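You operate a simulated robot arm through the tools that you are given. There is no shell and no other tool.

You run a simulated robot arm. Do the job below in one go: nothing can be reset, and whatever is moved stays where it is left.

Task
Set the long loom's stretcher bar to 70 cm.
Fine: loosen the black bar knob and open the bar clip to slide it; clip shut and knob tight at the end; the coloured knobs and clamps end as they began.

Only the result counts: the job must be done as asked and must still hold three seconds after the hand-in. Knocking over, shifting, dropping, spilling or breaking anything else fails it.

Robot
A 7-joint arm with a two-finger parallel gripper, fixed in place. Base frame: the origin is on the floor under the middle of its stand, x ahead of it, y to its left, z up. Lengths are in m, angles in degrees, forces in N, time in s.
With the tool pointing down near the work surface it reaches from about 0.4 to 0.9 m from the base axis. Its first joint turns from -143.0 to 143.0 degrees. Payload 3 kg.
The tool frame sits at the grasp point between the pads (the TCP): z along the fingers, y along the line on which they close. The tips reach 0.03 m beyond it. The gripper opens to 0.094 m. The fingers are 0.028 m wide and 0.01 m thick; the gripper's body (0.05 by 0.096 m) begins 0.055 m behind the TCP.
Orientation is that of the tool frame in the base frame, as a unit quaternion [x, y, z, w]. With the fingers straight down and closing along the base's y, the tool's x points along the base's -x, its y along +y and its z along -z.

Tools
- The arm moves only by the tool step_arm. Its argument "commands" is a list of rows, each a list of 7 numbers: the opening, from 0 (shut) to 1 (fully open), then the shift along the base's x, y, z in m, then the turn, a rotation vector about the base's x, y, z in degrees. In form: [[claw, x, y, z, ax, ay, az], ...]. A call has 1 to 20 rows; each row is the pose to reach, as a shift and turn from the pose commanded when the call began. Each row takes 0.2 s and may step no farther than 0.05 m and 8.6 degrees from the row before; otherwise, or with a gripper value out of range, the whole call is refused. Where a pose cannot be reached the arm comes as near as it can. A force on the tool above 90 N (or 10 N above the force at the start of the call, whichever is more), or a blocked arm, ends the call early, and 0.2 s more pass. Each finger travels about 0.072 m/s and halts on what it meets, pressing with about 23 N; the grip force reading is that of the motor and also rises with nothing between the fingers. The clock runs only during rows and for 0.2 s after the last one: add rows that repeat a pose to give the fingers time. It gives the time, the measured TCP pose, the force on the tool (base axes), the opening and the grip force at its end, in the units of the frame above (readings bear some noise), with the torque about the TCP (base axes, N m) and any sound that the robot's microphone picked up, and new pictures: "pictures" is both (left out), scene, wrist or none.
- Cameras (640 x 400 px; columns grow to the right, rows downward): "scene" is fixed at [0.2208, -0.6501, 1.4796]; the picture's right is [0.95, -0.31, 0.00], its down [-0.13, -0.40, -0.91] and it looks along [0.28, 0.86, -0.42] (base axes); focal length 308 px, centre (320, 200). "wrist" rides on the gripper at [0.076, 0.014, -0.103] in the tool frame; the picture's right is [-0.18, 0.98, 0.00], its down [-0.75, -0.14, -0.64] and it looks along [-0.63, -0.12, 0.77] (tool axes); focal length 243 px, centre (320, 200). There is no depth. A picture from a camera that has moved, and an enlarged one, comes with that camera's place and axes in the base frame and with its lens.
- close_up(camera, box): a new picture of the part [left, top, right, bottom] of that camera's present view, enlarged. No time passes.
- sign_off(): hands the job in; it is judged then, once.

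Places have to be worked out from the pictures, the camera data and where the tool is seen. Open the gripper and draw the arm clear of the work before you hand the job in, unless the task says otherwise.

The tools are called after ">>>" as a command line: name --pt "numbers of a row" for each row, then --argument value for the rest, lists and objects as JSON in quotes. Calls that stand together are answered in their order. step_arm: Moves the arm, as the interface text tells. Its arguments: {"type":"object","properties":{"commands":{"type":"array"},"pictures":{"type":"string","enum":["both","scene","wrist","none"]}},"required":["commands"]} The other tools are called the same way: close_up (camera, box) takes an enlarged picture of a part of a camera's view; sign_off () hands the job in.

At the start:

```text
t: 0.0
tool_pos: [0.5125, 0.3026, 1.2008]
tcp_rot: [0.0, 1.0, 0.0, 0.0]
ft_force: [0.2, 0.4, -0.3]
moment: [0.02, 0.01, 0.0]
width: 0.0939
gripper_force: 0.0
```

scene: 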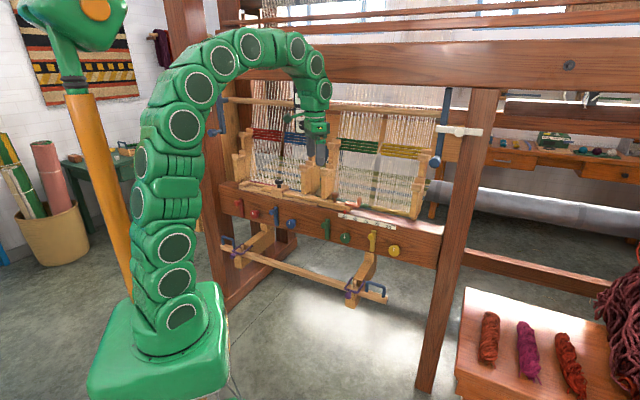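
wrist: 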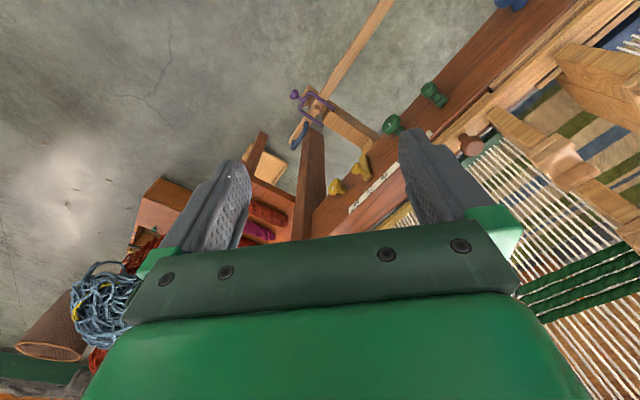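

I'll start by looking closely at the loom in the scene camera to find the stretcher bars, knobs, clip and scale.

>>> close_up --camera "scene" --box '[200, 80, 480, 320]'

>>> close_up --camera "scene" --box '[220, 170, 340, 245]'

>>> close_up --camera "scene" --box '[320, 190, 460, 278]'

>>> close_up --camera "scene" --box '[210, 220, 400, 310]'

>>> close_up --camera "wrist" --box '[240, 60, 480, 210]'

```text
1.67 times, centred on (340, 200) of scene
camera zoom: at [0.2208, -0.6501, 1.4796], right [0.95, -0.31, 0.0], down [-0.13, -0.4, -0.91], along [0.28, 0.86, -0.42], focal length 514 px, centre (287, 200)
```

zoom: 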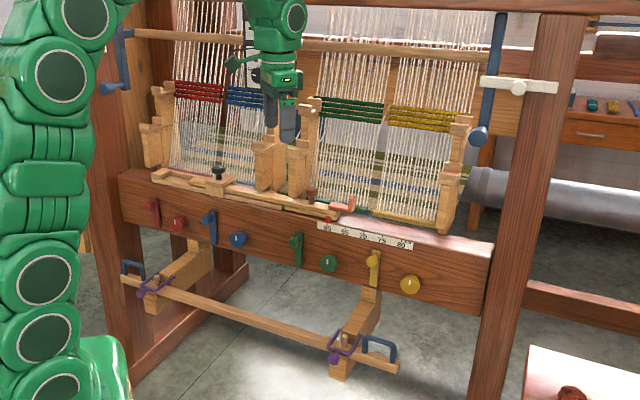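

```text
5.33 times, centred on (280, 208) of scene
camera zoom: at [0.2208, -0.6501, 1.4796], right [0.95, -0.31, 0.0], down [-0.13, -0.4, -0.91], along [0.28, 0.86, -0.42], focal length 1645 px, centre (533, 160)
```

zoom: 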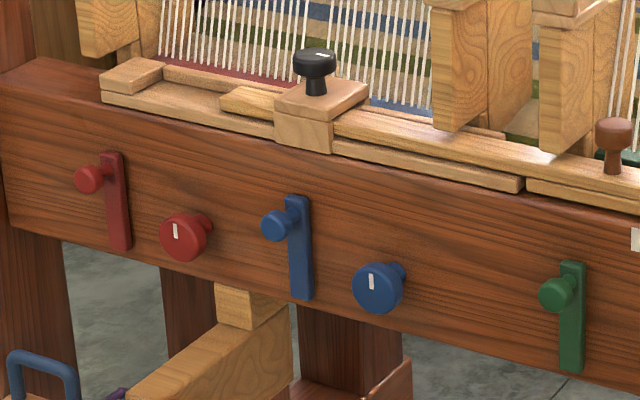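

```text
4.55 times, centred on (390, 234) of scene
camera zoom: at [0.2208, -0.6501, 1.4796], right [0.95, -0.31, 0.0], down [-0.13, -0.4, -0.91], along [0.28, 0.86, -0.42], focal length 1402 px, centre (2, 46)
```

zoom: 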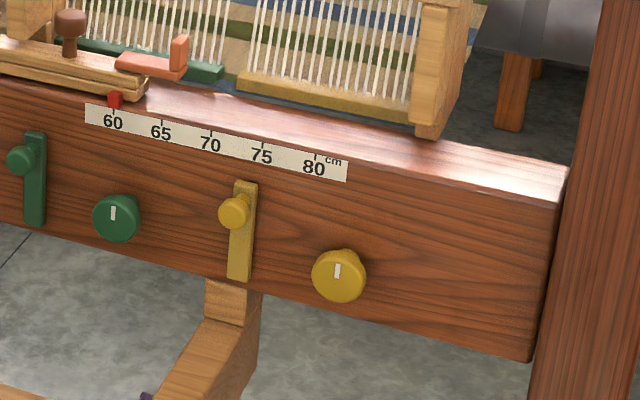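

```text
3.37 times, centred on (305, 265) of scene
camera zoom: at [0.2208, -0.6501, 1.4796], right [0.95, -0.31, 0.0], down [-0.13, -0.4, -0.91], along [0.28, 0.86, -0.42], focal length 1039 px, centre (370, -19)
```

zoom: 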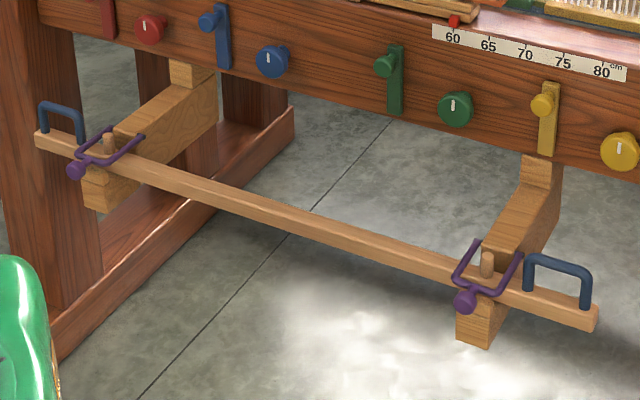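

```text
2.67 times, centred on (360, 135) of wrist
camera zoom: at [0.4378, 0.3145, 1.302], right [0.18, 0.98, 0.0], down [0.75, -0.14, 0.64], along [0.63, -0.12, -0.77], focal length 647 px, centre (213, 373)
```

zoom: 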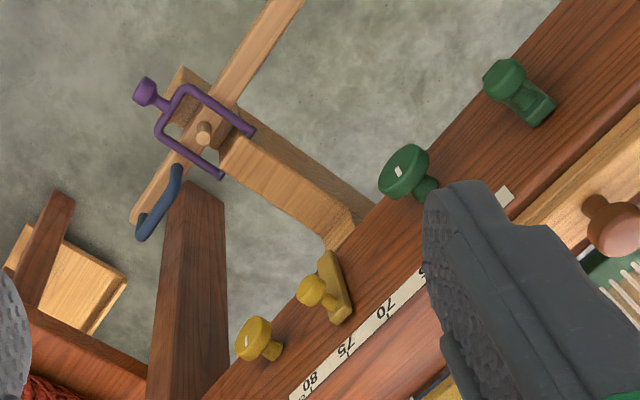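

The loom's breast beam runs at about 45° in the base frame, from upper left to right. The bar sits on top of it: black knob on the left block, brown knob, coral clip and red pointer at 60 on a cm scale. I'll turn the wrist 45° so the camera faces the loom and get a better look.

>>> step_arm --pt "1 0.012 0.012 -0.008 0 0 7.5" --pt "1 0.024 0.024 -0.016 0 0 15" --pt "1 0.036 0.036 -0.024 0 0 22.5" --pt "1 0.048 0.048 -0.032 0 0 30" --pt "1 0.06 0.06 -0.04 0 0 37.5" --pt "1 0.0745 0.0724 -0.05 0 0 45" --pt "1 0.0745 0.0724 -0.05 0 0 45"

```text
t: 1.6
tool_pos: [0.5875, 0.3726, 1.149]
tcp_rot: [-0.384, 0.923, 0.0, 0.0]
ft_force: [-1.1, 0.5, 0.1]
moment: [0.0, 0.01, 0.01]
width: 0.094
gripper_force: 0.1
camera wrist: at [0.5249, 0.3287, 1.2518], right [-0.57, 0.82, 0.0], down [0.63, 0.43, 0.64], along [0.53, 0.36, -0.77], focal length 243 px, centre (320, 200)
```

scene: 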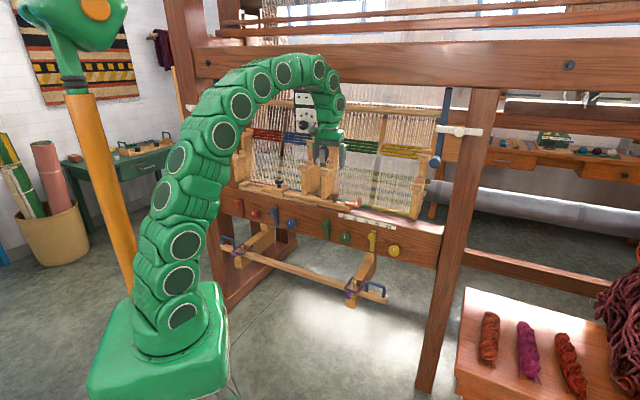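
wrist: 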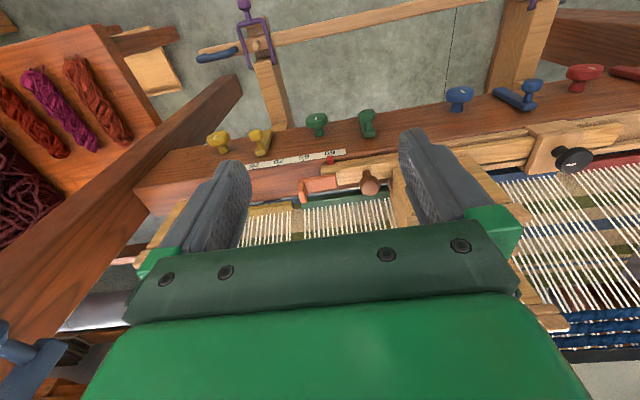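

The wrist view shows the beam rotated 180°; I'll zoom into the bar and the clip to understand their shapes.

>>> close_up --camera "wrist" --box '[240, 110, 420, 222]'

>>> close_up --camera "wrist" --box '[460, 70, 640, 182]'

>>> close_up --camera "scene" --box '[300, 170, 440, 258]'

>>> close_up --camera "scene" --box '[220, 150, 340, 225]'

```text
3.56 times, centred on (330, 166) of wrist
camera zoom: at [0.5249, 0.3287, 1.2518], right [-0.57, 0.82, 0.0], down [0.63, 0.43, 0.64], along [0.53, 0.36, -0.77], focal length 863 px, centre (284, 321)
```

zoom: 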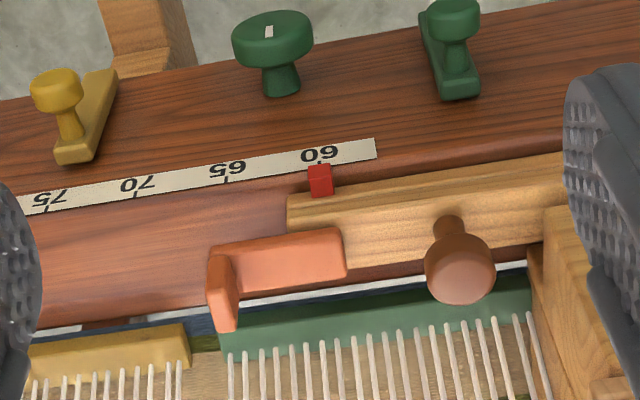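

```text
3.56 times, centred on (550, 126) of wrist
camera zoom: at [0.5249, 0.3287, 1.2518], right [-0.57, 0.82, 0.0], down [0.63, 0.43, 0.64], along [0.53, 0.36, -0.77], focal length 863 px, centre (-498, 463)
```

zoom: 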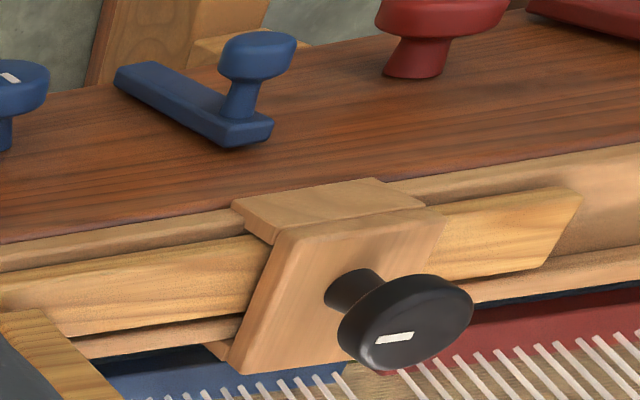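

```text
4.55 times, centred on (370, 214) of scene
camera zoom: at [0.2208, -0.6501, 1.4796], right [0.95, -0.31, 0.0], down [-0.13, -0.4, -0.91], along [0.28, 0.86, -0.42], focal length 1402 px, centre (93, 136)
```

zoom: 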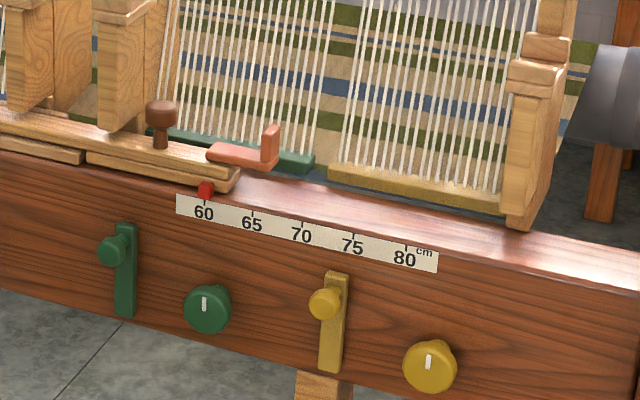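

```text
5.33 times, centred on (280, 188) of scene
camera zoom: at [0.2208, -0.6501, 1.4796], right [0.95, -0.31, 0.0], down [-0.13, -0.4, -0.91], along [0.28, 0.86, -0.42], focal length 1645 px, centre (533, 267)
```

zoom: 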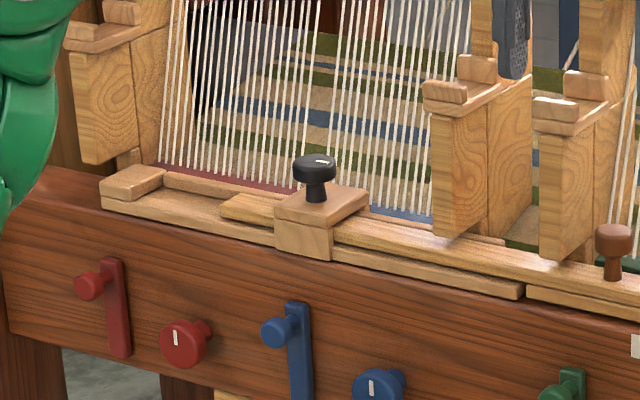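

Triangulating the two views puts the brown knob near a=0.10 (along the beam), b=0.855 (depth), z≈0.93 and the black knob near a=-0.20. The clip's tab is about 2 cm beyond the slider's end. I'll bring the camera closer to the clip to see how it hinges.

>>> step_arm --pt "1 0.026 0.017 -0.025 0 0 0" --pt "1 0.053 0.034 -0.05 0 0 0" --pt "1 0.079 0.05 -0.076 0 0 0" --pt "1 0.105 0.067 -0.102 0 0 0" --pt "1 0.105 0.067 -0.102 0 0 0"

>>> close_up --camera "wrist" --box '[230, 70, 410, 182]'

>>> close_up --camera "scene" --box '[325, 190, 385, 228]'

```text
t: 2.8
tool_pos: [0.692, 0.4391, 1.0469]
tcp_rot: [-0.383, 0.924, -0.001, 0.0]
ft_force: [0.9, -0.6, -0.5]
moment: [-0.03, -0.01, 0.02]
width: 0.0939
gripper_force: 0.1
camera wrist: at [0.6304, 0.3954, 1.1497], right [-0.56, 0.83, 0.0], down [0.63, 0.43, 0.64], along [0.53, 0.36, -0.77], focal length 243 px, centre (320, 200)
```

scene: 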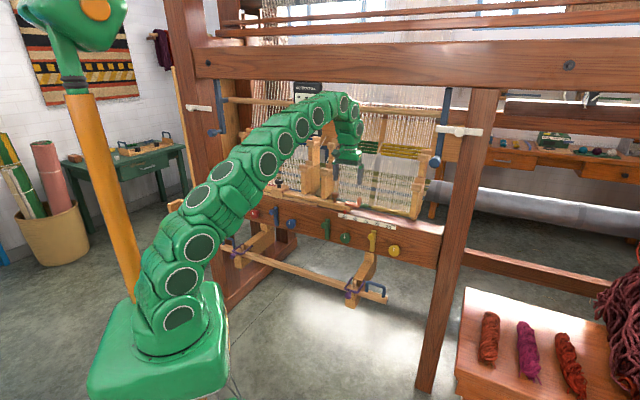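
wrist: 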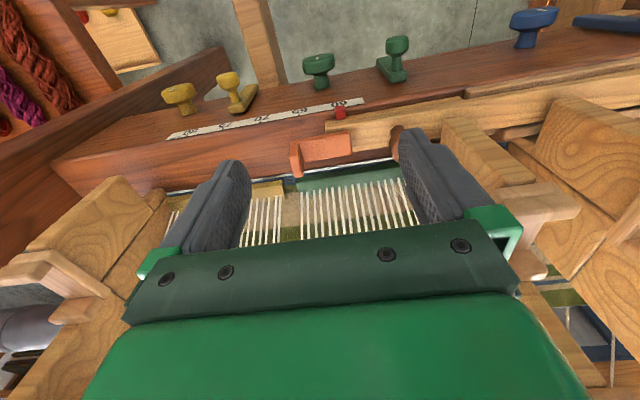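

```text
3.56 times, centred on (320, 126) of wrist
camera zoom: at [0.6304, 0.3954, 1.1497], right [-0.56, 0.83, 0.0], down [0.63, 0.43, 0.64], along [0.53, 0.36, -0.77], focal length 863 px, centre (320, 463)
```

zoom: 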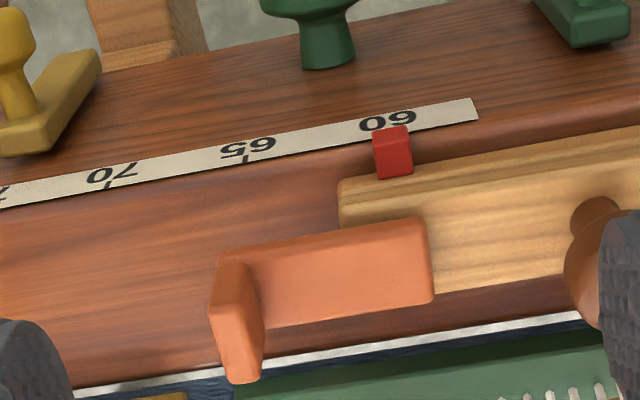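

```text
10.53 times, centred on (355, 209) of scene
camera zoom: at [0.2208, -0.6501, 1.4796], right [0.95, -0.31, 0.0], down [-0.13, -0.4, -0.91], along [0.28, 0.86, -0.42], focal length 3247 px, centre (-48, 105)
```

zoom: 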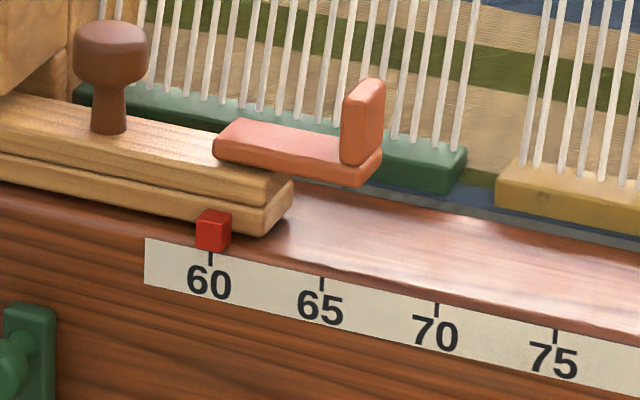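

The clip looks like a coral plate lying on the slider's right end with an upright tab at its free end, so it probably hinges at the left end. I'll now back off a little and move left to look at the black knob.

>>> step_arm --pt "1 -0.0467 -0.0071 0 0 0 0" --pt "1 -0.0948 -0.0127 0 0 0 0" --pt "1 -0.1308 0.0177 0 0 0 0" --pt "1 -0.164 0.0509 0 0 0 0" --pt "1 -0.1973 0.0841 0 0 0 0" --pt "1 -0.2305 0.1174 0 0 0 0" --pt "1 -0.2637 0.1506 0 0 0 0" --pt "1 -0.297 0.1838 0 0 0 0" --pt "1 -0.3104 0.2256 0 0 0 0" --pt "1 -0.2963 0.2397 0 0 0 0" --pt "1 -0.2963 0.2397 0 0 0 0"

>>> close_up --camera "wrist" --box '[230, 70, 410, 182]'

>>> close_up --camera "scene" --box '[220, 150, 340, 225]'

```text
t: 5.2
tool_pos: [0.3952, 0.6809, 1.048]
tcp_rot: [-0.383, 0.924, 0.001, -0.001]
ft_force: [-0.1, 0.4, 0.6]
moment: [0.0, -0.01, 0.0]
width: 0.0943
gripper_force: 0.1
camera wrist: at [0.3327, 0.6354, 1.1496], right [-0.56, 0.83, 0.0], down [0.63, 0.43, 0.64], along [0.53, 0.36, -0.77], focal length 243 px, centre (320, 200)
```

scene: 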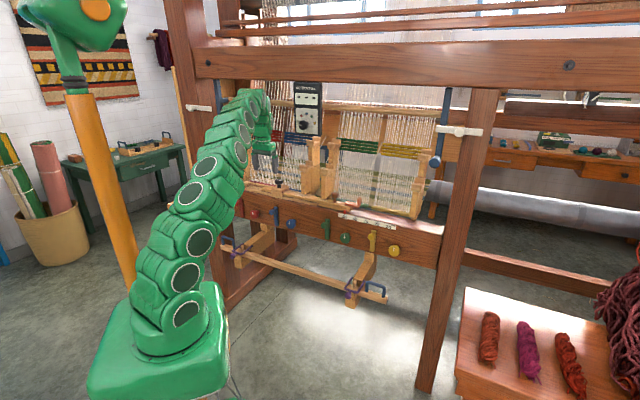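
wrist: 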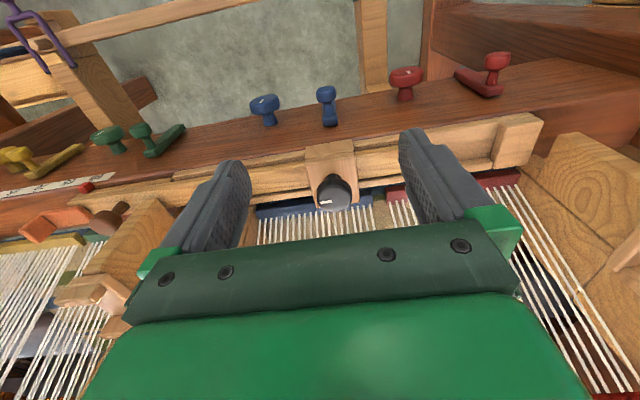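

```text
3.56 times, centred on (320, 126) of wrist
camera zoom: at [0.3327, 0.6354, 1.1496], right [-0.56, 0.83, 0.0], down [0.63, 0.43, 0.64], along [0.53, 0.36, -0.77], focal length 863 px, centre (320, 463)
```

zoom: 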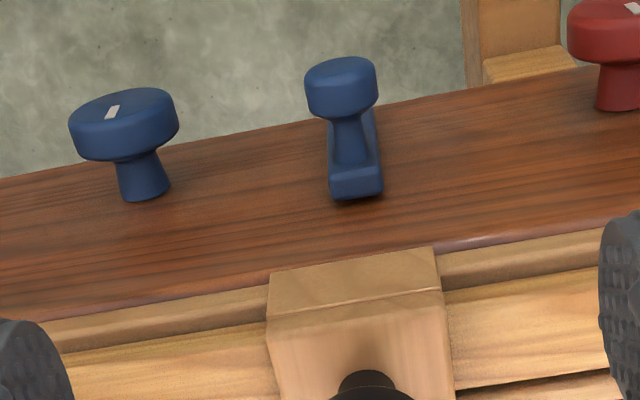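

```text
5.33 times, centred on (280, 188) of scene
camera zoom: at [0.2208, -0.6501, 1.4796], right [0.95, -0.31, 0.0], down [-0.13, -0.4, -0.91], along [0.28, 0.86, -0.42], focal length 1645 px, centre (533, 267)
```

zoom: 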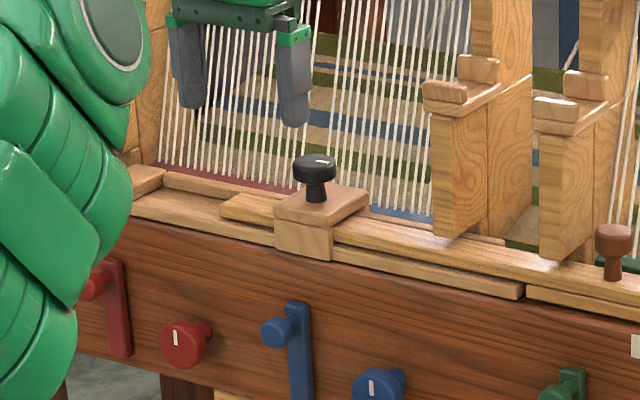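

>>> close_up --camera "wrist" --box '[270, 130, 400, 212]'

```text
4.88 times, centred on (335, 171) of wrist
camera zoom: at [0.3327, 0.6354, 1.1496], right [-0.56, 0.83, 0.0], down [0.63, 0.43, 0.64], along [0.53, 0.36, -0.77], focal length 1184 px, centre (247, 342)
```

zoom: 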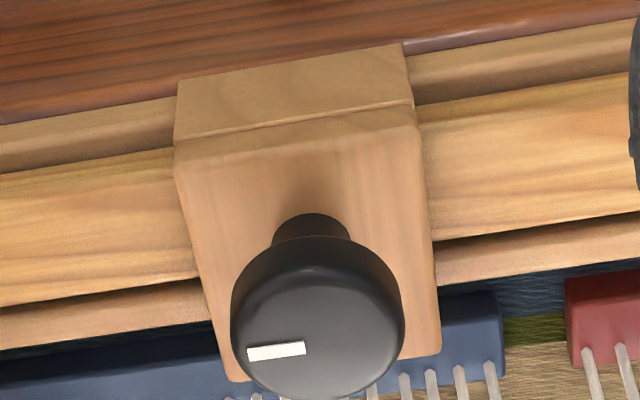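

The knob's white mark now points toward +a (right along the beam). It is about 4 cm across, with its top centre near a=-0.198, b=0.855, z≈0.94. I'll move above it with the wrist turned -45°, leaving room for a long counter-clockwise turn.

>>> step_arm --pt "0.8 0.01 0.009 0 0 0 -7.5" --pt "0.8 0.02 0.019 0 0 0 -15" --pt "0.8 0.03 0.028 -0.01 0 0 -22.5" --pt "0.8 0.042 0.038 -0.02 0 0 -30" --pt "0.8 0.056 0.051 -0.035 0 0 -37.5" --pt "0.8 0.0694 0.0637 -0.048 0 0 -45" --pt "0.8 0.0694 0.0637 -0.048 0 0 -45" --pt "0.8 0.0694 0.0637 -0.048 0 0 -45"

>>> close_up --camera "scene" --box '[220, 130, 340, 205]'

>>> close_up --camera "wrist" --box '[230, 130, 410, 242]'

```text
t: 7.0
tool_pos: [0.4598, 0.7351, 0.994]
tcp_rot: [0.001, 1.0, 0.0, 0.0]
ft_force: [0.6, 0.3, -0.7]
moment: [0.0, 0.0, 0.0]
width: 0.0754
gripper_force: 0.1
out of reach, approached as far as the arm can: row 6, 7, 8
camera wrist: at [0.3856, 0.748, 1.0959], right [0.18, 0.98, 0.0], down [0.75, -0.14, 0.64], along [0.63, -0.12, -0.77], focal length 243 px, centre (320, 200)
```

scene: 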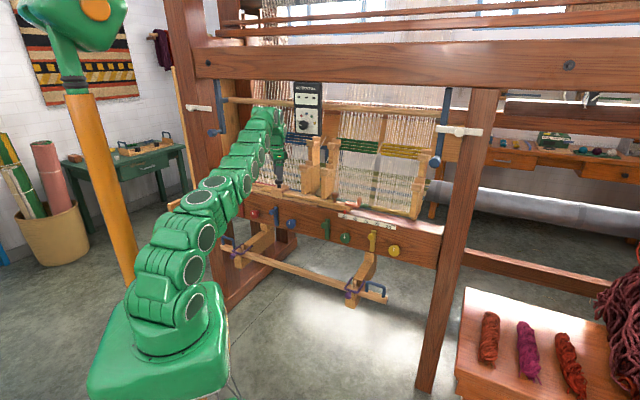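
wrist: 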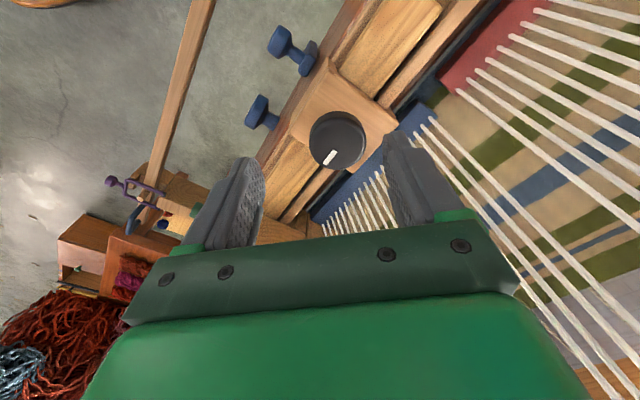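

```text
5.33 times, centred on (280, 168) of scene
camera zoom: at [0.2208, -0.6501, 1.4796], right [0.95, -0.31, 0.0], down [-0.13, -0.4, -0.91], along [0.28, 0.86, -0.42], focal length 1645 px, centre (533, 373)
```

zoom: 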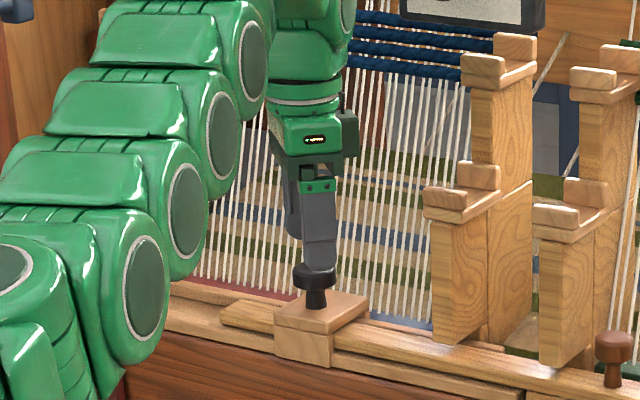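

```text
3.56 times, centred on (320, 186) of wrist
camera zoom: at [0.3856, 0.748, 1.0959], right [0.18, 0.98, 0.0], down [0.75, -0.14, 0.64], along [0.63, -0.12, -0.77], focal length 863 px, centre (320, 250)
```

zoom: 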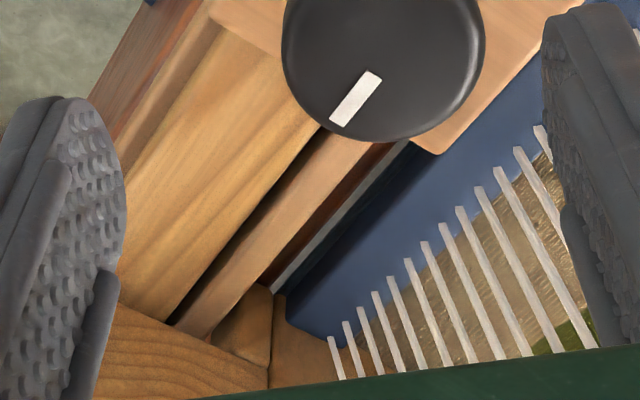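

The knob is confirmed at about (0.465, 0.745), and at this height the arm stopped about 1 cm short radially. The open fingers still straddle the knob, so I'll descend slowly, where the reach may be a bit longer, and watch the forces.

>>> step_arm --pt "0.8 0 0 -0.015 0 0 0" --pt "0.8 0 0 -0.03 0 0 0" --pt "0.8 0 0 -0.045 0 0 0" --pt "0.8 0 0 -0.045 0 0 0"

>>> close_up --camera "wrist" --box '[230, 130, 410, 242]'

>>> close_up --camera "scene" --box '[250, 150, 310, 188]'

```text
t: 8.0
tool_pos: [0.4605, 0.7337, 0.9487]
tcp_rot: [0.0, 1.0, 0.0, 0.001]
ft_force: [0.3, -0.6, 0.5]
moment: [-0.03, 0.0, -0.01]
width: 0.0752
gripper_force: 0.1
camera wrist: at [0.386, 0.7472, 1.051], right [0.18, 0.98, 0.0], down [0.75, -0.14, 0.64], along [0.63, -0.12, -0.77], focal length 243 px, centre (320, 200)
```

scene: 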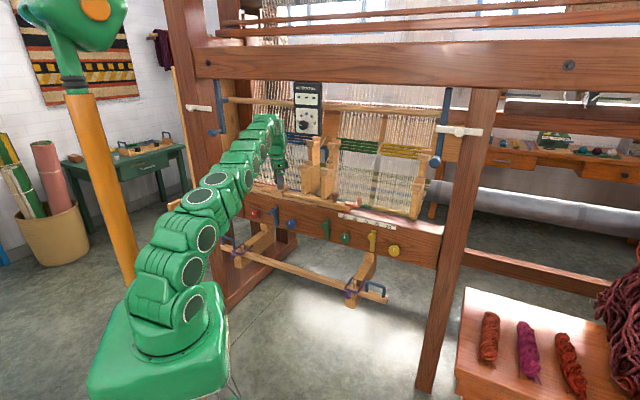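
wrist: 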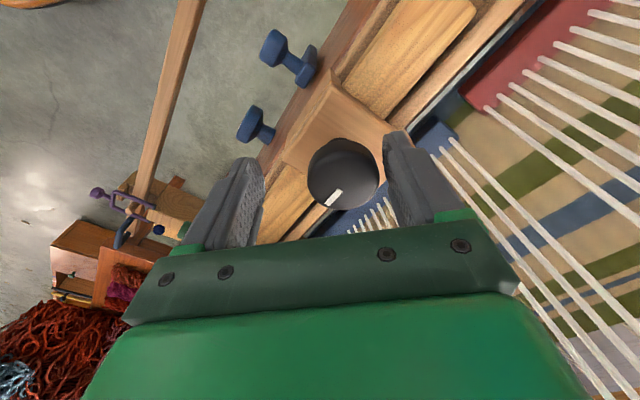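

```text
3.56 times, centred on (320, 186) of wrist
camera zoom: at [0.386, 0.7472, 1.051], right [0.18, 0.98, 0.0], down [0.75, -0.14, 0.64], along [0.63, -0.12, -0.77], focal length 863 px, centre (320, 250)
```

zoom: 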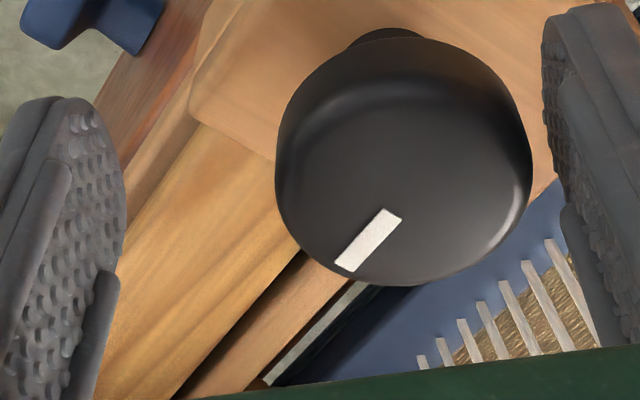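

```text
10.53 times, centred on (280, 169) of scene
camera zoom: at [0.2208, -0.6501, 1.4796], right [0.95, -0.31, 0.0], down [-0.13, -0.4, -0.91], along [0.28, 0.86, -0.42], focal length 3247 px, centre (741, 526)
```

zoom: 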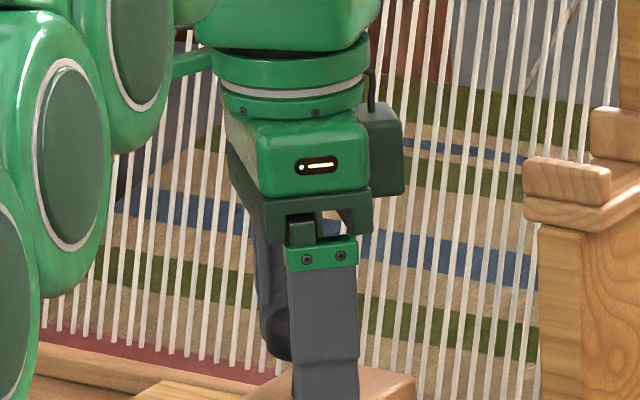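

At z=0.949 the fingers straddle the knob without contact. I'll try nudging outward about 1 cm onto the knob's centre and down to z≈0.935.

>>> step_arm --pt "0.8 0.0015 0.006 -0.007 0 0 0" --pt "0.8 0.003 0.011 -0.014 0 0 0" --pt "0.8 0.003 0.011 -0.014 0 0 0" --pictures "wrist"

>>> close_up --camera "wrist" --box '[230, 130, 410, 242]'

```text
t: 8.8
tool_pos: [0.464, 0.7444, 0.9371]
tcp_rot: [0.0, 1.0, 0.001, 0.001]
ft_force: [-18.0, -37.9, 44.4]
moment: [-0.99, 0.64, 0.32]
width: 0.0742
gripper_force: 0.0
camera wrist: at [0.3883, 0.7573, 1.0391], right [0.18, 0.98, 0.0], down [0.75, -0.14, 0.64], along [0.63, -0.12, -0.77], focal length 243 px, centre (320, 200)
```

wrist: 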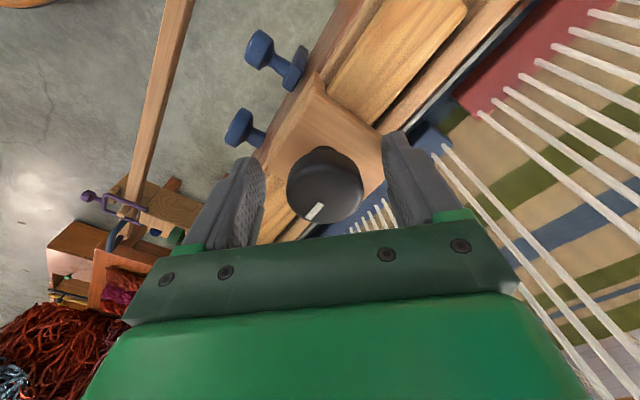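

```text
3.56 times, centred on (320, 186) of wrist
camera zoom: at [0.3883, 0.7573, 1.0391], right [0.18, 0.98, 0.0], down [0.75, -0.14, 0.64], along [0.63, -0.12, -0.77], focal length 863 px, centre (320, 250)
```

zoom: 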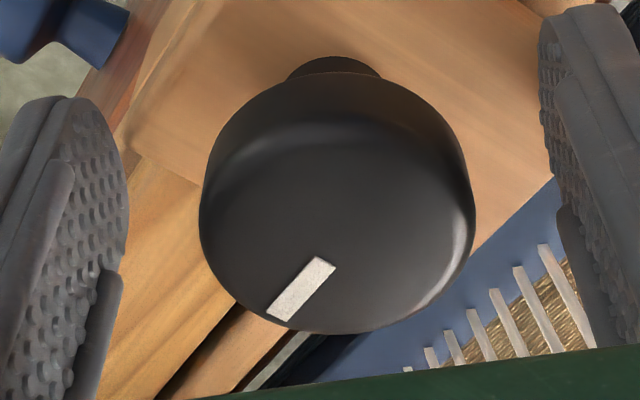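

The fingertips reached the block top (about 44 N up), so the block's surface is near z≈0.907. I'll lift 5 mm and then close gently on the knob.

>>> step_arm --pt "0.8 0 0 0.003 0 0 0" --pt "0.8 0 0 0.006 0 0 0" --pt "0.8 0 0 0.006 0 0 0" --pictures "none"

```text
t: 9.6
tool_pos: [0.4629, 0.7442, 0.9406]
tcp_rot: [0.0, 1.0, 0.0, 0.0]
ft_force: [-0.8, 0.1, 0.1]
moment: [0.01, -0.02, -0.02]
width: 0.0752
gripper_force: 0.0
```

Contact is gone. I'll close on the knob.

>>> step_arm --pt "0.5 0 0 0 0 0 0" --pt "0.3 0 0 0 0 0 0" --pt "0.2 0 0 0 0 0 0" --pt "0.2 0 0 0 0 0 0" --pictures "wrist"

>>> close_up --camera "wrist" --box '[230, 130, 410, 242]'

```text
t: 10.6
tool_pos: [0.4635, 0.7473, 0.9404]
tcp_rot: [-0.001, 1.0, 0.002, 0.0]
ft_force: [9.2, 38.9, -7.0]
moment: [0.53, -0.26, 0.04]
width: 0.0391
gripper_force: 45.2
camera wrist: at [0.3881, 0.7593, 1.0426], right [0.18, 0.98, 0.0], down [0.75, -0.14, 0.64], along [0.63, -0.12, -0.77], focal length 243 px, centre (320, 200)
```

wrist: 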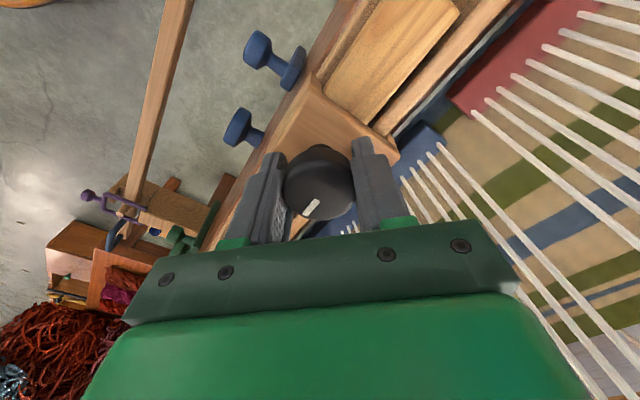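

```text
3.56 times, centred on (320, 186) of wrist
camera zoom: at [0.3881, 0.7593, 1.0426], right [0.18, 0.98, 0.0], down [0.75, -0.14, 0.64], along [0.63, -0.12, -0.77], focal length 863 px, centre (320, 250)
```

zoom: 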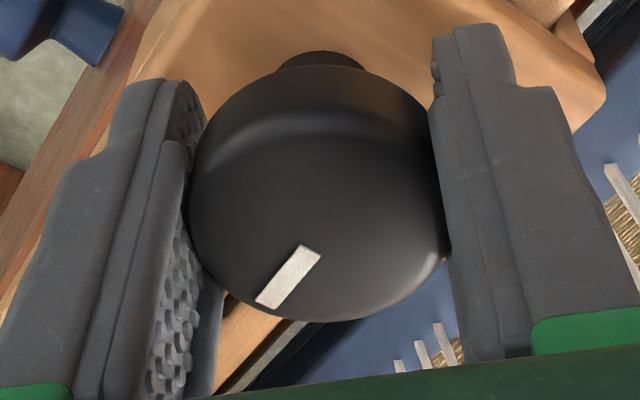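

Gripped at 39 mm width; the 39 N sideways load shows the knob axis sits a few mm farther in +y than commanded. I'll shift +4 mm in y to relieve it, then start turning counter-clockwise.

>>> step_arm --pt "0.2 0.0005 0.0035 0 0 0 0" --pt "0.2 0.0005 0.0035 0 0 0 0" --pictures "none"

```text
t: 11.2
tool_pos: [0.4626, 0.7467, 0.9402]
tcp_rot: [0.0, 1.0, -0.003, -0.001]
ft_force: [-29.7, -51.7, 18.6]
moment: [-0.77, 0.91, -0.1]
width: 0.0391
gripper_force: 45.6
```

That overshot slightly (−52 N), so I'll back off 2 mm in y and then turn +15° as a test.

>>> step_arm --pt "0.2 -0.0004 -0.002 0 0 0 0" --pt "0.2 -0.0004 -0.002 0 0 0 4" --pt "0.2 -0.0004 -0.002 0 0 0 8" --pt "0.2 -0.0004 -0.002 0 0 0 12" --pt "0.2 -0.0004 -0.002 0 0 0 12" --pictures "wrist"

>>> close_up --camera "wrist" --box '[230, 130, 410, 242]'

```text
t: 12.4
tool_pos: [0.4631, 0.7461, 0.9396]
tcp_rot: [-0.106, 0.994, -0.001, 0.0]
ft_force: [-15.9, -24.1, -2.6]
moment: [-0.03, -0.03, 0.0]
width: 0.0389
gripper_force: 45.1
camera wrist: at [0.3874, 0.7435, 1.0426], right [-0.02, 1.0, 0.0], down [0.77, 0.02, 0.64], along [0.64, 0.02, -0.77], focal length 243 px, centre (320, 200)
```

wrist: 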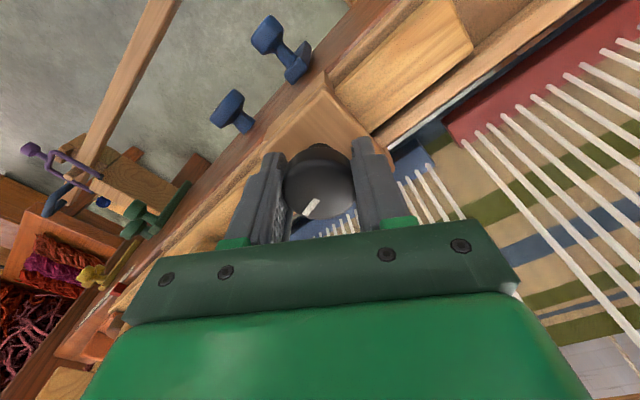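

```text
3.56 times, centred on (320, 186) of wrist
camera zoom: at [0.3874, 0.7435, 1.0426], right [-0.02, 1.0, 0.0], down [0.77, 0.02, 0.64], along [0.64, 0.02, -0.77], focal length 863 px, centre (320, 250)
```

zoom: 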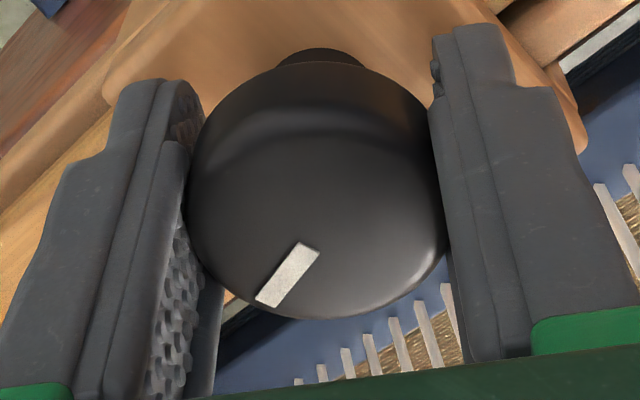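

The mark stayed fixed relative to the fingers and torque is near zero, so the knob turns with the grip. I'll continue counter-clockwise another 75°.

>>> step_arm --pt "0.2 -0.0005 -0.001 0 0 0 7.5" --pt "0.2 -0.0005 -0.001 0 0 0 15" --pt "0.2 -0.0005 -0.001 0 0 0 22.5" --pt "0.2 -0.0005 -0.001 0 0 0 30" --pt "0.2 -0.0005 -0.001 0 0 0 37.5" --pt "0.2 -0.0005 -0.001 0 0 0 45" --pt "0.2 -0.0005 -0.001 0 0 0 52.5" --pt "0.2 -0.0005 -0.001 0 0 0 60" --pt "0.2 -0.0005 -0.001 0 0 0 67.5" --pt "0.2 -0.0005 -0.001 0 0 0 75" --pt "0.2 -0.0005 -0.001 0 0 0 75"

>>> close_up --camera "wrist" --box '[230, 130, 410, 242]'

>>> close_up --camera "scene" --box '[220, 130, 340, 205]'

```text
t: 14.8
tool_pos: [0.4645, 0.7456, 0.9406]
tcp_rot: [-0.689, 0.725, -0.001, 0.0]
ft_force: [24.1, 24.0, -8.1]
moment: [0.48, -0.21, 0.01]
width: 0.0393
gripper_force: 44.9
camera wrist: at [0.4471, 0.6695, 1.0426], right [-0.97, 0.23, 0.0], down [0.18, 0.75, 0.64], along [0.15, 0.62, -0.77], focal length 243 px, centre (320, 200)
```

scene: 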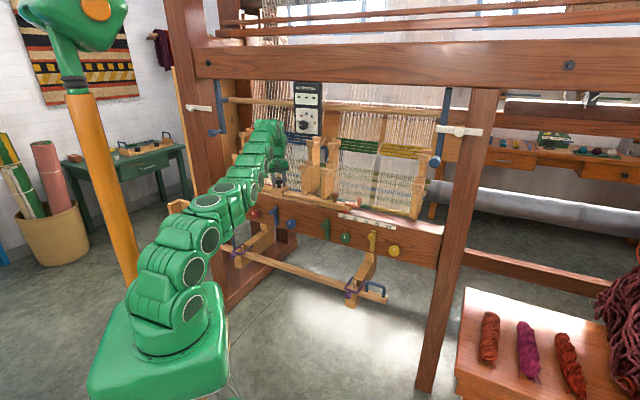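
wrist: 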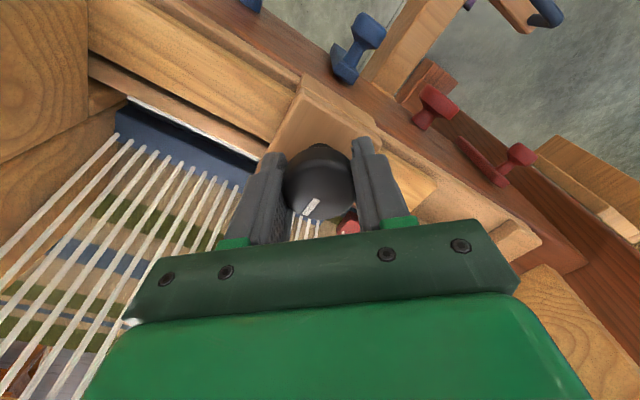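

```text
3.56 times, centred on (320, 186) of wrist
camera zoom: at [0.4471, 0.6695, 1.0426], right [-0.97, 0.23, 0.0], down [0.18, 0.75, 0.64], along [0.15, 0.62, -0.77], focal length 863 px, centre (320, 250)
```

zoom: 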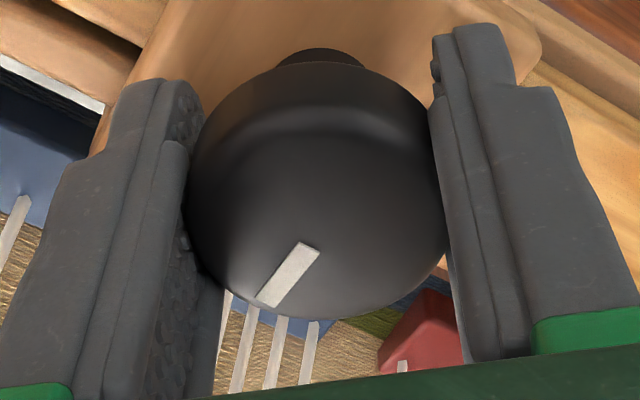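

```text
5.33 times, centred on (280, 168) of scene
camera zoom: at [0.2208, -0.6501, 1.4796], right [0.95, -0.31, 0.0], down [-0.13, -0.4, -0.91], along [0.28, 0.86, -0.42], focal length 1645 px, centre (533, 373)
```

zoom: 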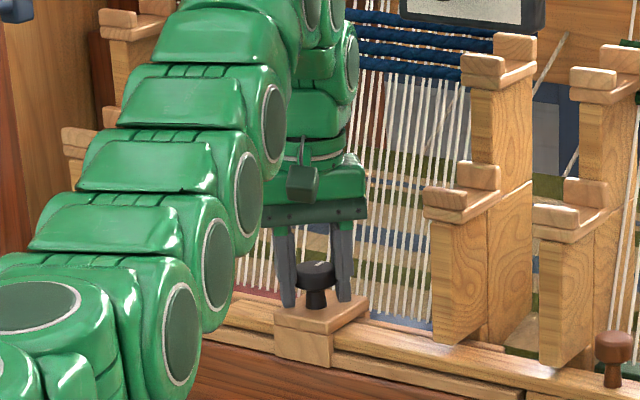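

The knob has turned about 87° with negligible torque. I'll continue another 60° counter-clockwise looking for a stop, correcting the small lateral load.

>>> step_arm --pt "0.2 0.0008 0.0008 0 0 0 7.5" --pt "0.2 0.0008 0.0008 0 0 0 15" --pt "0.2 0.0008 0.0008 0 0 0 22.5" --pt "0.2 0.0008 0.0008 0 0 0 30" --pt "0.2 0.0008 0.0008 0 0 0 37.5" --pt "0.2 0.0008 0.0008 0 0 0 45" --pt "0.2 0.0008 0.0008 0 0 0 52.5" --pt "0.2 0.0008 0.0008 0 0 0 60" --pt "0.2 0.0008 0.0008 0 0 0 60"

>>> close_up --camera "wrist" --box '[230, 130, 410, 242]'

```text
t: 16.8
tool_pos: [0.4637, 0.7475, 0.9407]
tcp_rot: [0.959, -0.283, -0.001, 0.0]
ft_force: [-1.5, 0.0, 0.4]
moment: [-0.03, 0.06, -0.99]
width: 0.0393
gripper_force: 45.5
camera wrist: at [0.5212, 0.6923, 1.0427], right [-0.69, -0.73, 0.0], down [-0.56, 0.53, 0.64], along [-0.47, 0.44, -0.77], focal length 243 px, centre (320, 200)
```

scene: 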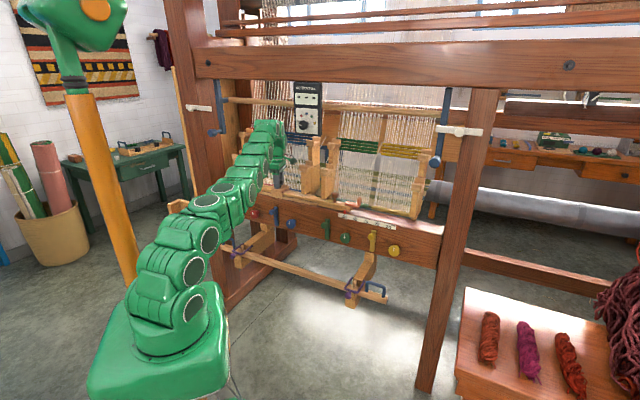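
wrist: 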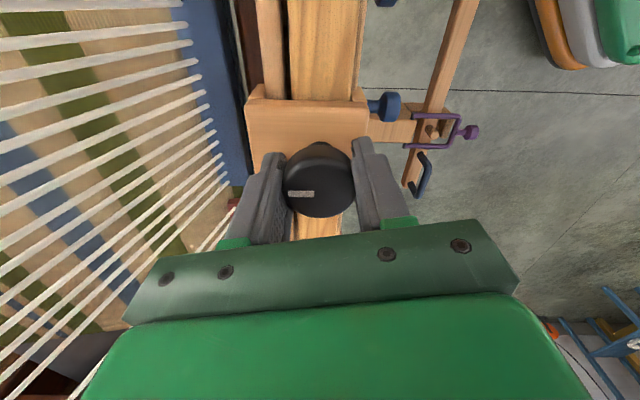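

```text
3.56 times, centred on (320, 186) of wrist
camera zoom: at [0.5212, 0.6923, 1.0427], right [-0.69, -0.73, 0.0], down [-0.56, 0.53, 0.64], along [-0.47, 0.44, -0.77], focal length 863 px, centre (320, 250)
```

zoom: 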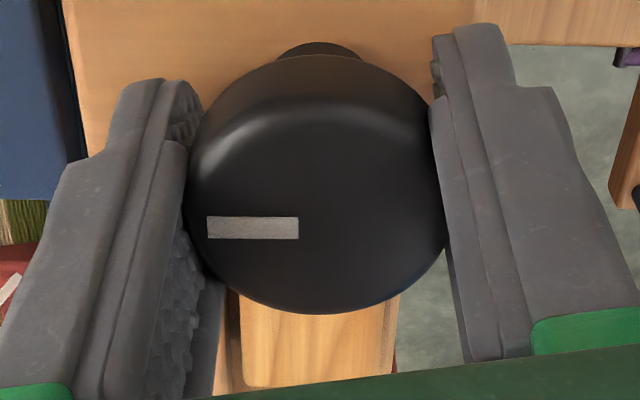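

The knob hit a stop: its mark is now square to the bar (90° CCW) and the fingers slipped against about 1 N·m. It's loose, so I'll release, lift, retreat and go back to the clip with yaw returned.

>>> step_arm --pt "0.8 0 0 0 0 0 0" --pt "0.8 0 0 0 0 0 0" --pt "0.8 0 0 0.03 0 0 0" --pt "0.8 0 0 0.06 0 0 0" --pt "0.8 0 0 0.09 0 0 0" --pt "0.8 -0.023 -0.023 0.09 0 0 -8.5" --pt "0.8 -0.046 -0.046 0.09 0 0 -17" --pt "0.8 -0.069 -0.069 0.09 0 0 -25.5" --pt "0.8 -0.092 -0.092 0.09 0 0 -34" --pt "0.8 -0.0602 -0.1238 0.09 0 0 -42.5" --pt "0.8 -0.0284 -0.1556 0.09 0 0 -51" --pt "0.8 0.0034 -0.1874 0.09 0 0 -59.5" --pt "0.8 0.0352 -0.2192 0.09 0 0 -68" --pt "0.8 0.067 -0.251 0.09 0 0 -76.5" --pt "0.8 0.0988 -0.2828 0.09 0 0 -85" --pt "0.8 0.1306 -0.3146 0.09 0 0 -93.5" --pt "0.8 0.1624 -0.3464 0.09 0 0 -102" --pt "0.8 0.1942 -0.3782 0.09 0 0 -102" --pt "0.8 0.1942 -0.3782 0.09 0 0 -102"

>>> close_up --camera "scene" --box '[220, 150, 340, 225]'

```text
t: 20.8
tool_pos: [0.6579, 0.3688, 1.0293]
tcp_rot: [-0.383, 0.924, 0.0, -0.001]
ft_force: [0.2, 0.0, 0.0]
moment: [0.03, -0.01, 0.0]
width: 0.0751
gripper_force: 0.1
out of reach, approached as far as the arm can: row 3, 4, 5
camera wrist: at [0.5953, 0.3238, 1.132], right [-0.56, 0.83, 0.0], down [0.63, 0.43, 0.64], along [0.53, 0.36, -0.77], focal length 243 px, centre (320, 200)
```

scene: 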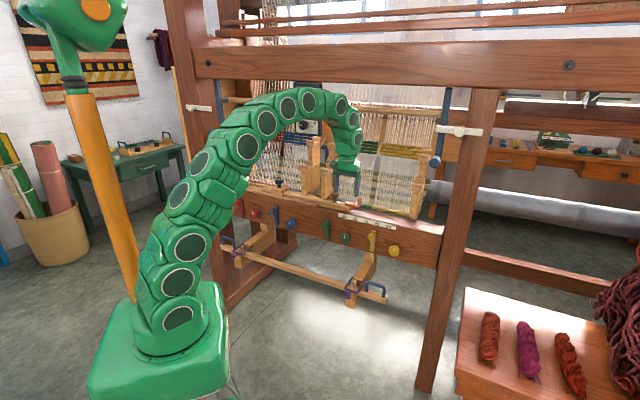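
wrist: 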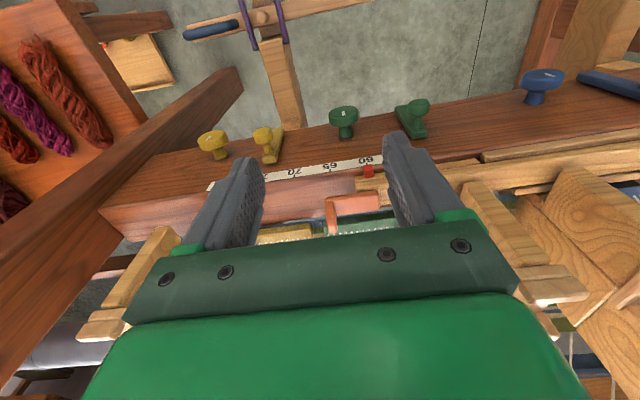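

```text
5.33 times, centred on (280, 188) of scene
camera zoom: at [0.2208, -0.6501, 1.4796], right [0.95, -0.31, 0.0], down [-0.13, -0.4, -0.91], along [0.28, 0.86, -0.42], focal length 1645 px, centre (533, 267)
```

zoom: 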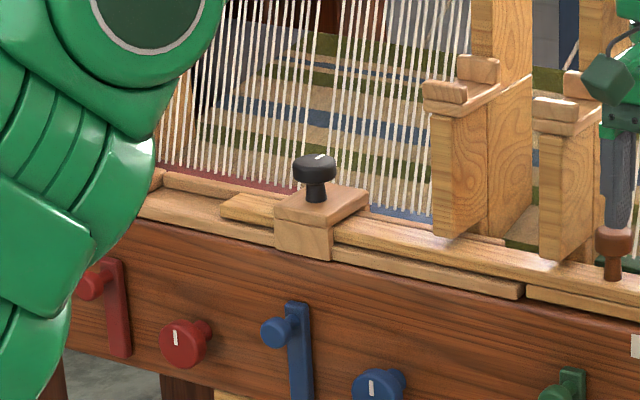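

The black knob's mark now points away from me (loosened). Next I'll tilt the hand 30° back toward the robot to see the clip from the front at a low angle.

>>> step_arm --pt "0.8 0.005 0.005 -0.005 5.3 -5.3 0" --pt "0.8 0.01 0.01 -0.01 10.6 -10.6 0" --pt "0.8 0.015 0.015 -0.015 15.9 -15.9 0" --pt "0.8 0.02 0.02 -0.02 21.2 -21.2 0" --pt "0.8 0.02 0.02 -0.02 21.2 -21.2 0"

>>> close_up --camera "wrist" --box '[240, 80, 420, 192]'

>>> close_up --camera "wrist" --box '[290, 110, 390, 172]'

```text
t: 22.0
tool_pos: [0.6772, 0.3887, 1.009]
tcp_rot: [-0.369, 0.893, 0.099, 0.239]
ft_force: [0.5, 0.5, 0.1]
moment: [0.01, -0.02, 0.0]
width: 0.0754
gripper_force: 0.1
camera wrist: at [0.5862, 0.3147, 1.0608], right [-0.58, 0.81, 0.09], down [0.33, 0.13, 0.93], along [0.74, 0.57, -0.35], focal length 243 px, centre (320, 200)
```

scene: 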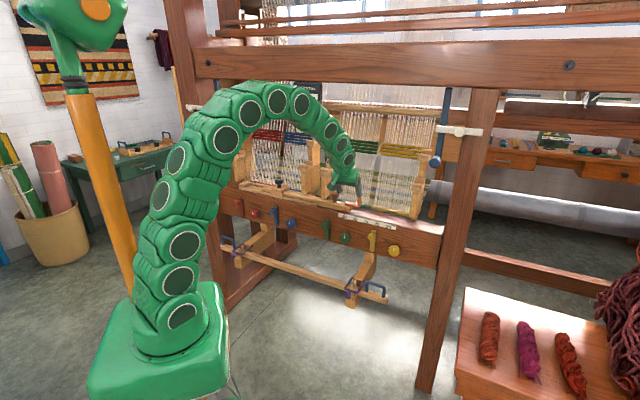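
wrist: 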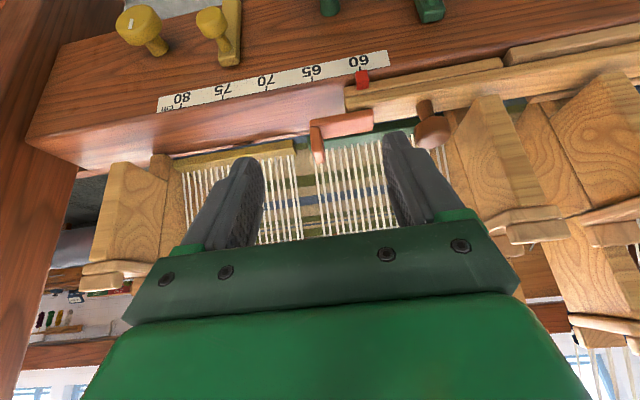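

```text
3.56 times, centred on (330, 136) of wrist
camera zoom: at [0.5862, 0.3147, 1.0608], right [-0.58, 0.81, 0.09], down [0.33, 0.13, 0.93], along [0.74, 0.57, -0.35], focal length 863 px, centre (284, 428)
```

zoom: 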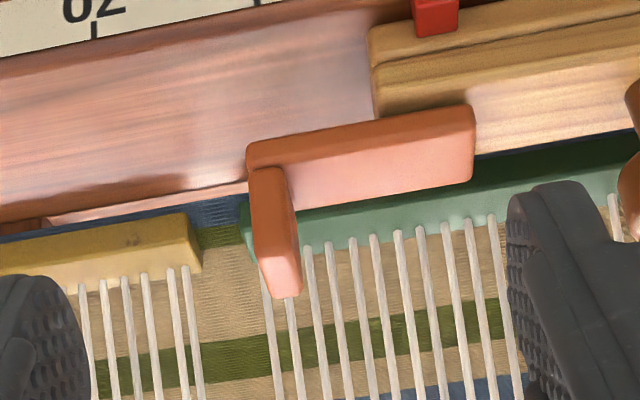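

```text
6.40 times, centred on (340, 141) of wrist
camera zoom: at [0.5862, 0.3147, 1.0608], right [-0.58, 0.81, 0.09], down [0.33, 0.13, 0.93], along [0.74, 0.57, -0.35], focal length 1553 px, centre (192, 578)
```

zoom: 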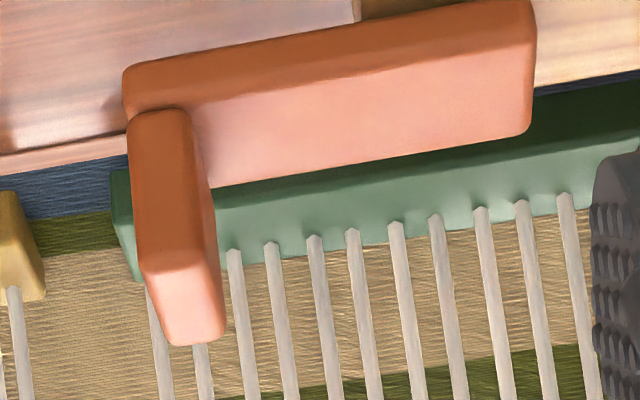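

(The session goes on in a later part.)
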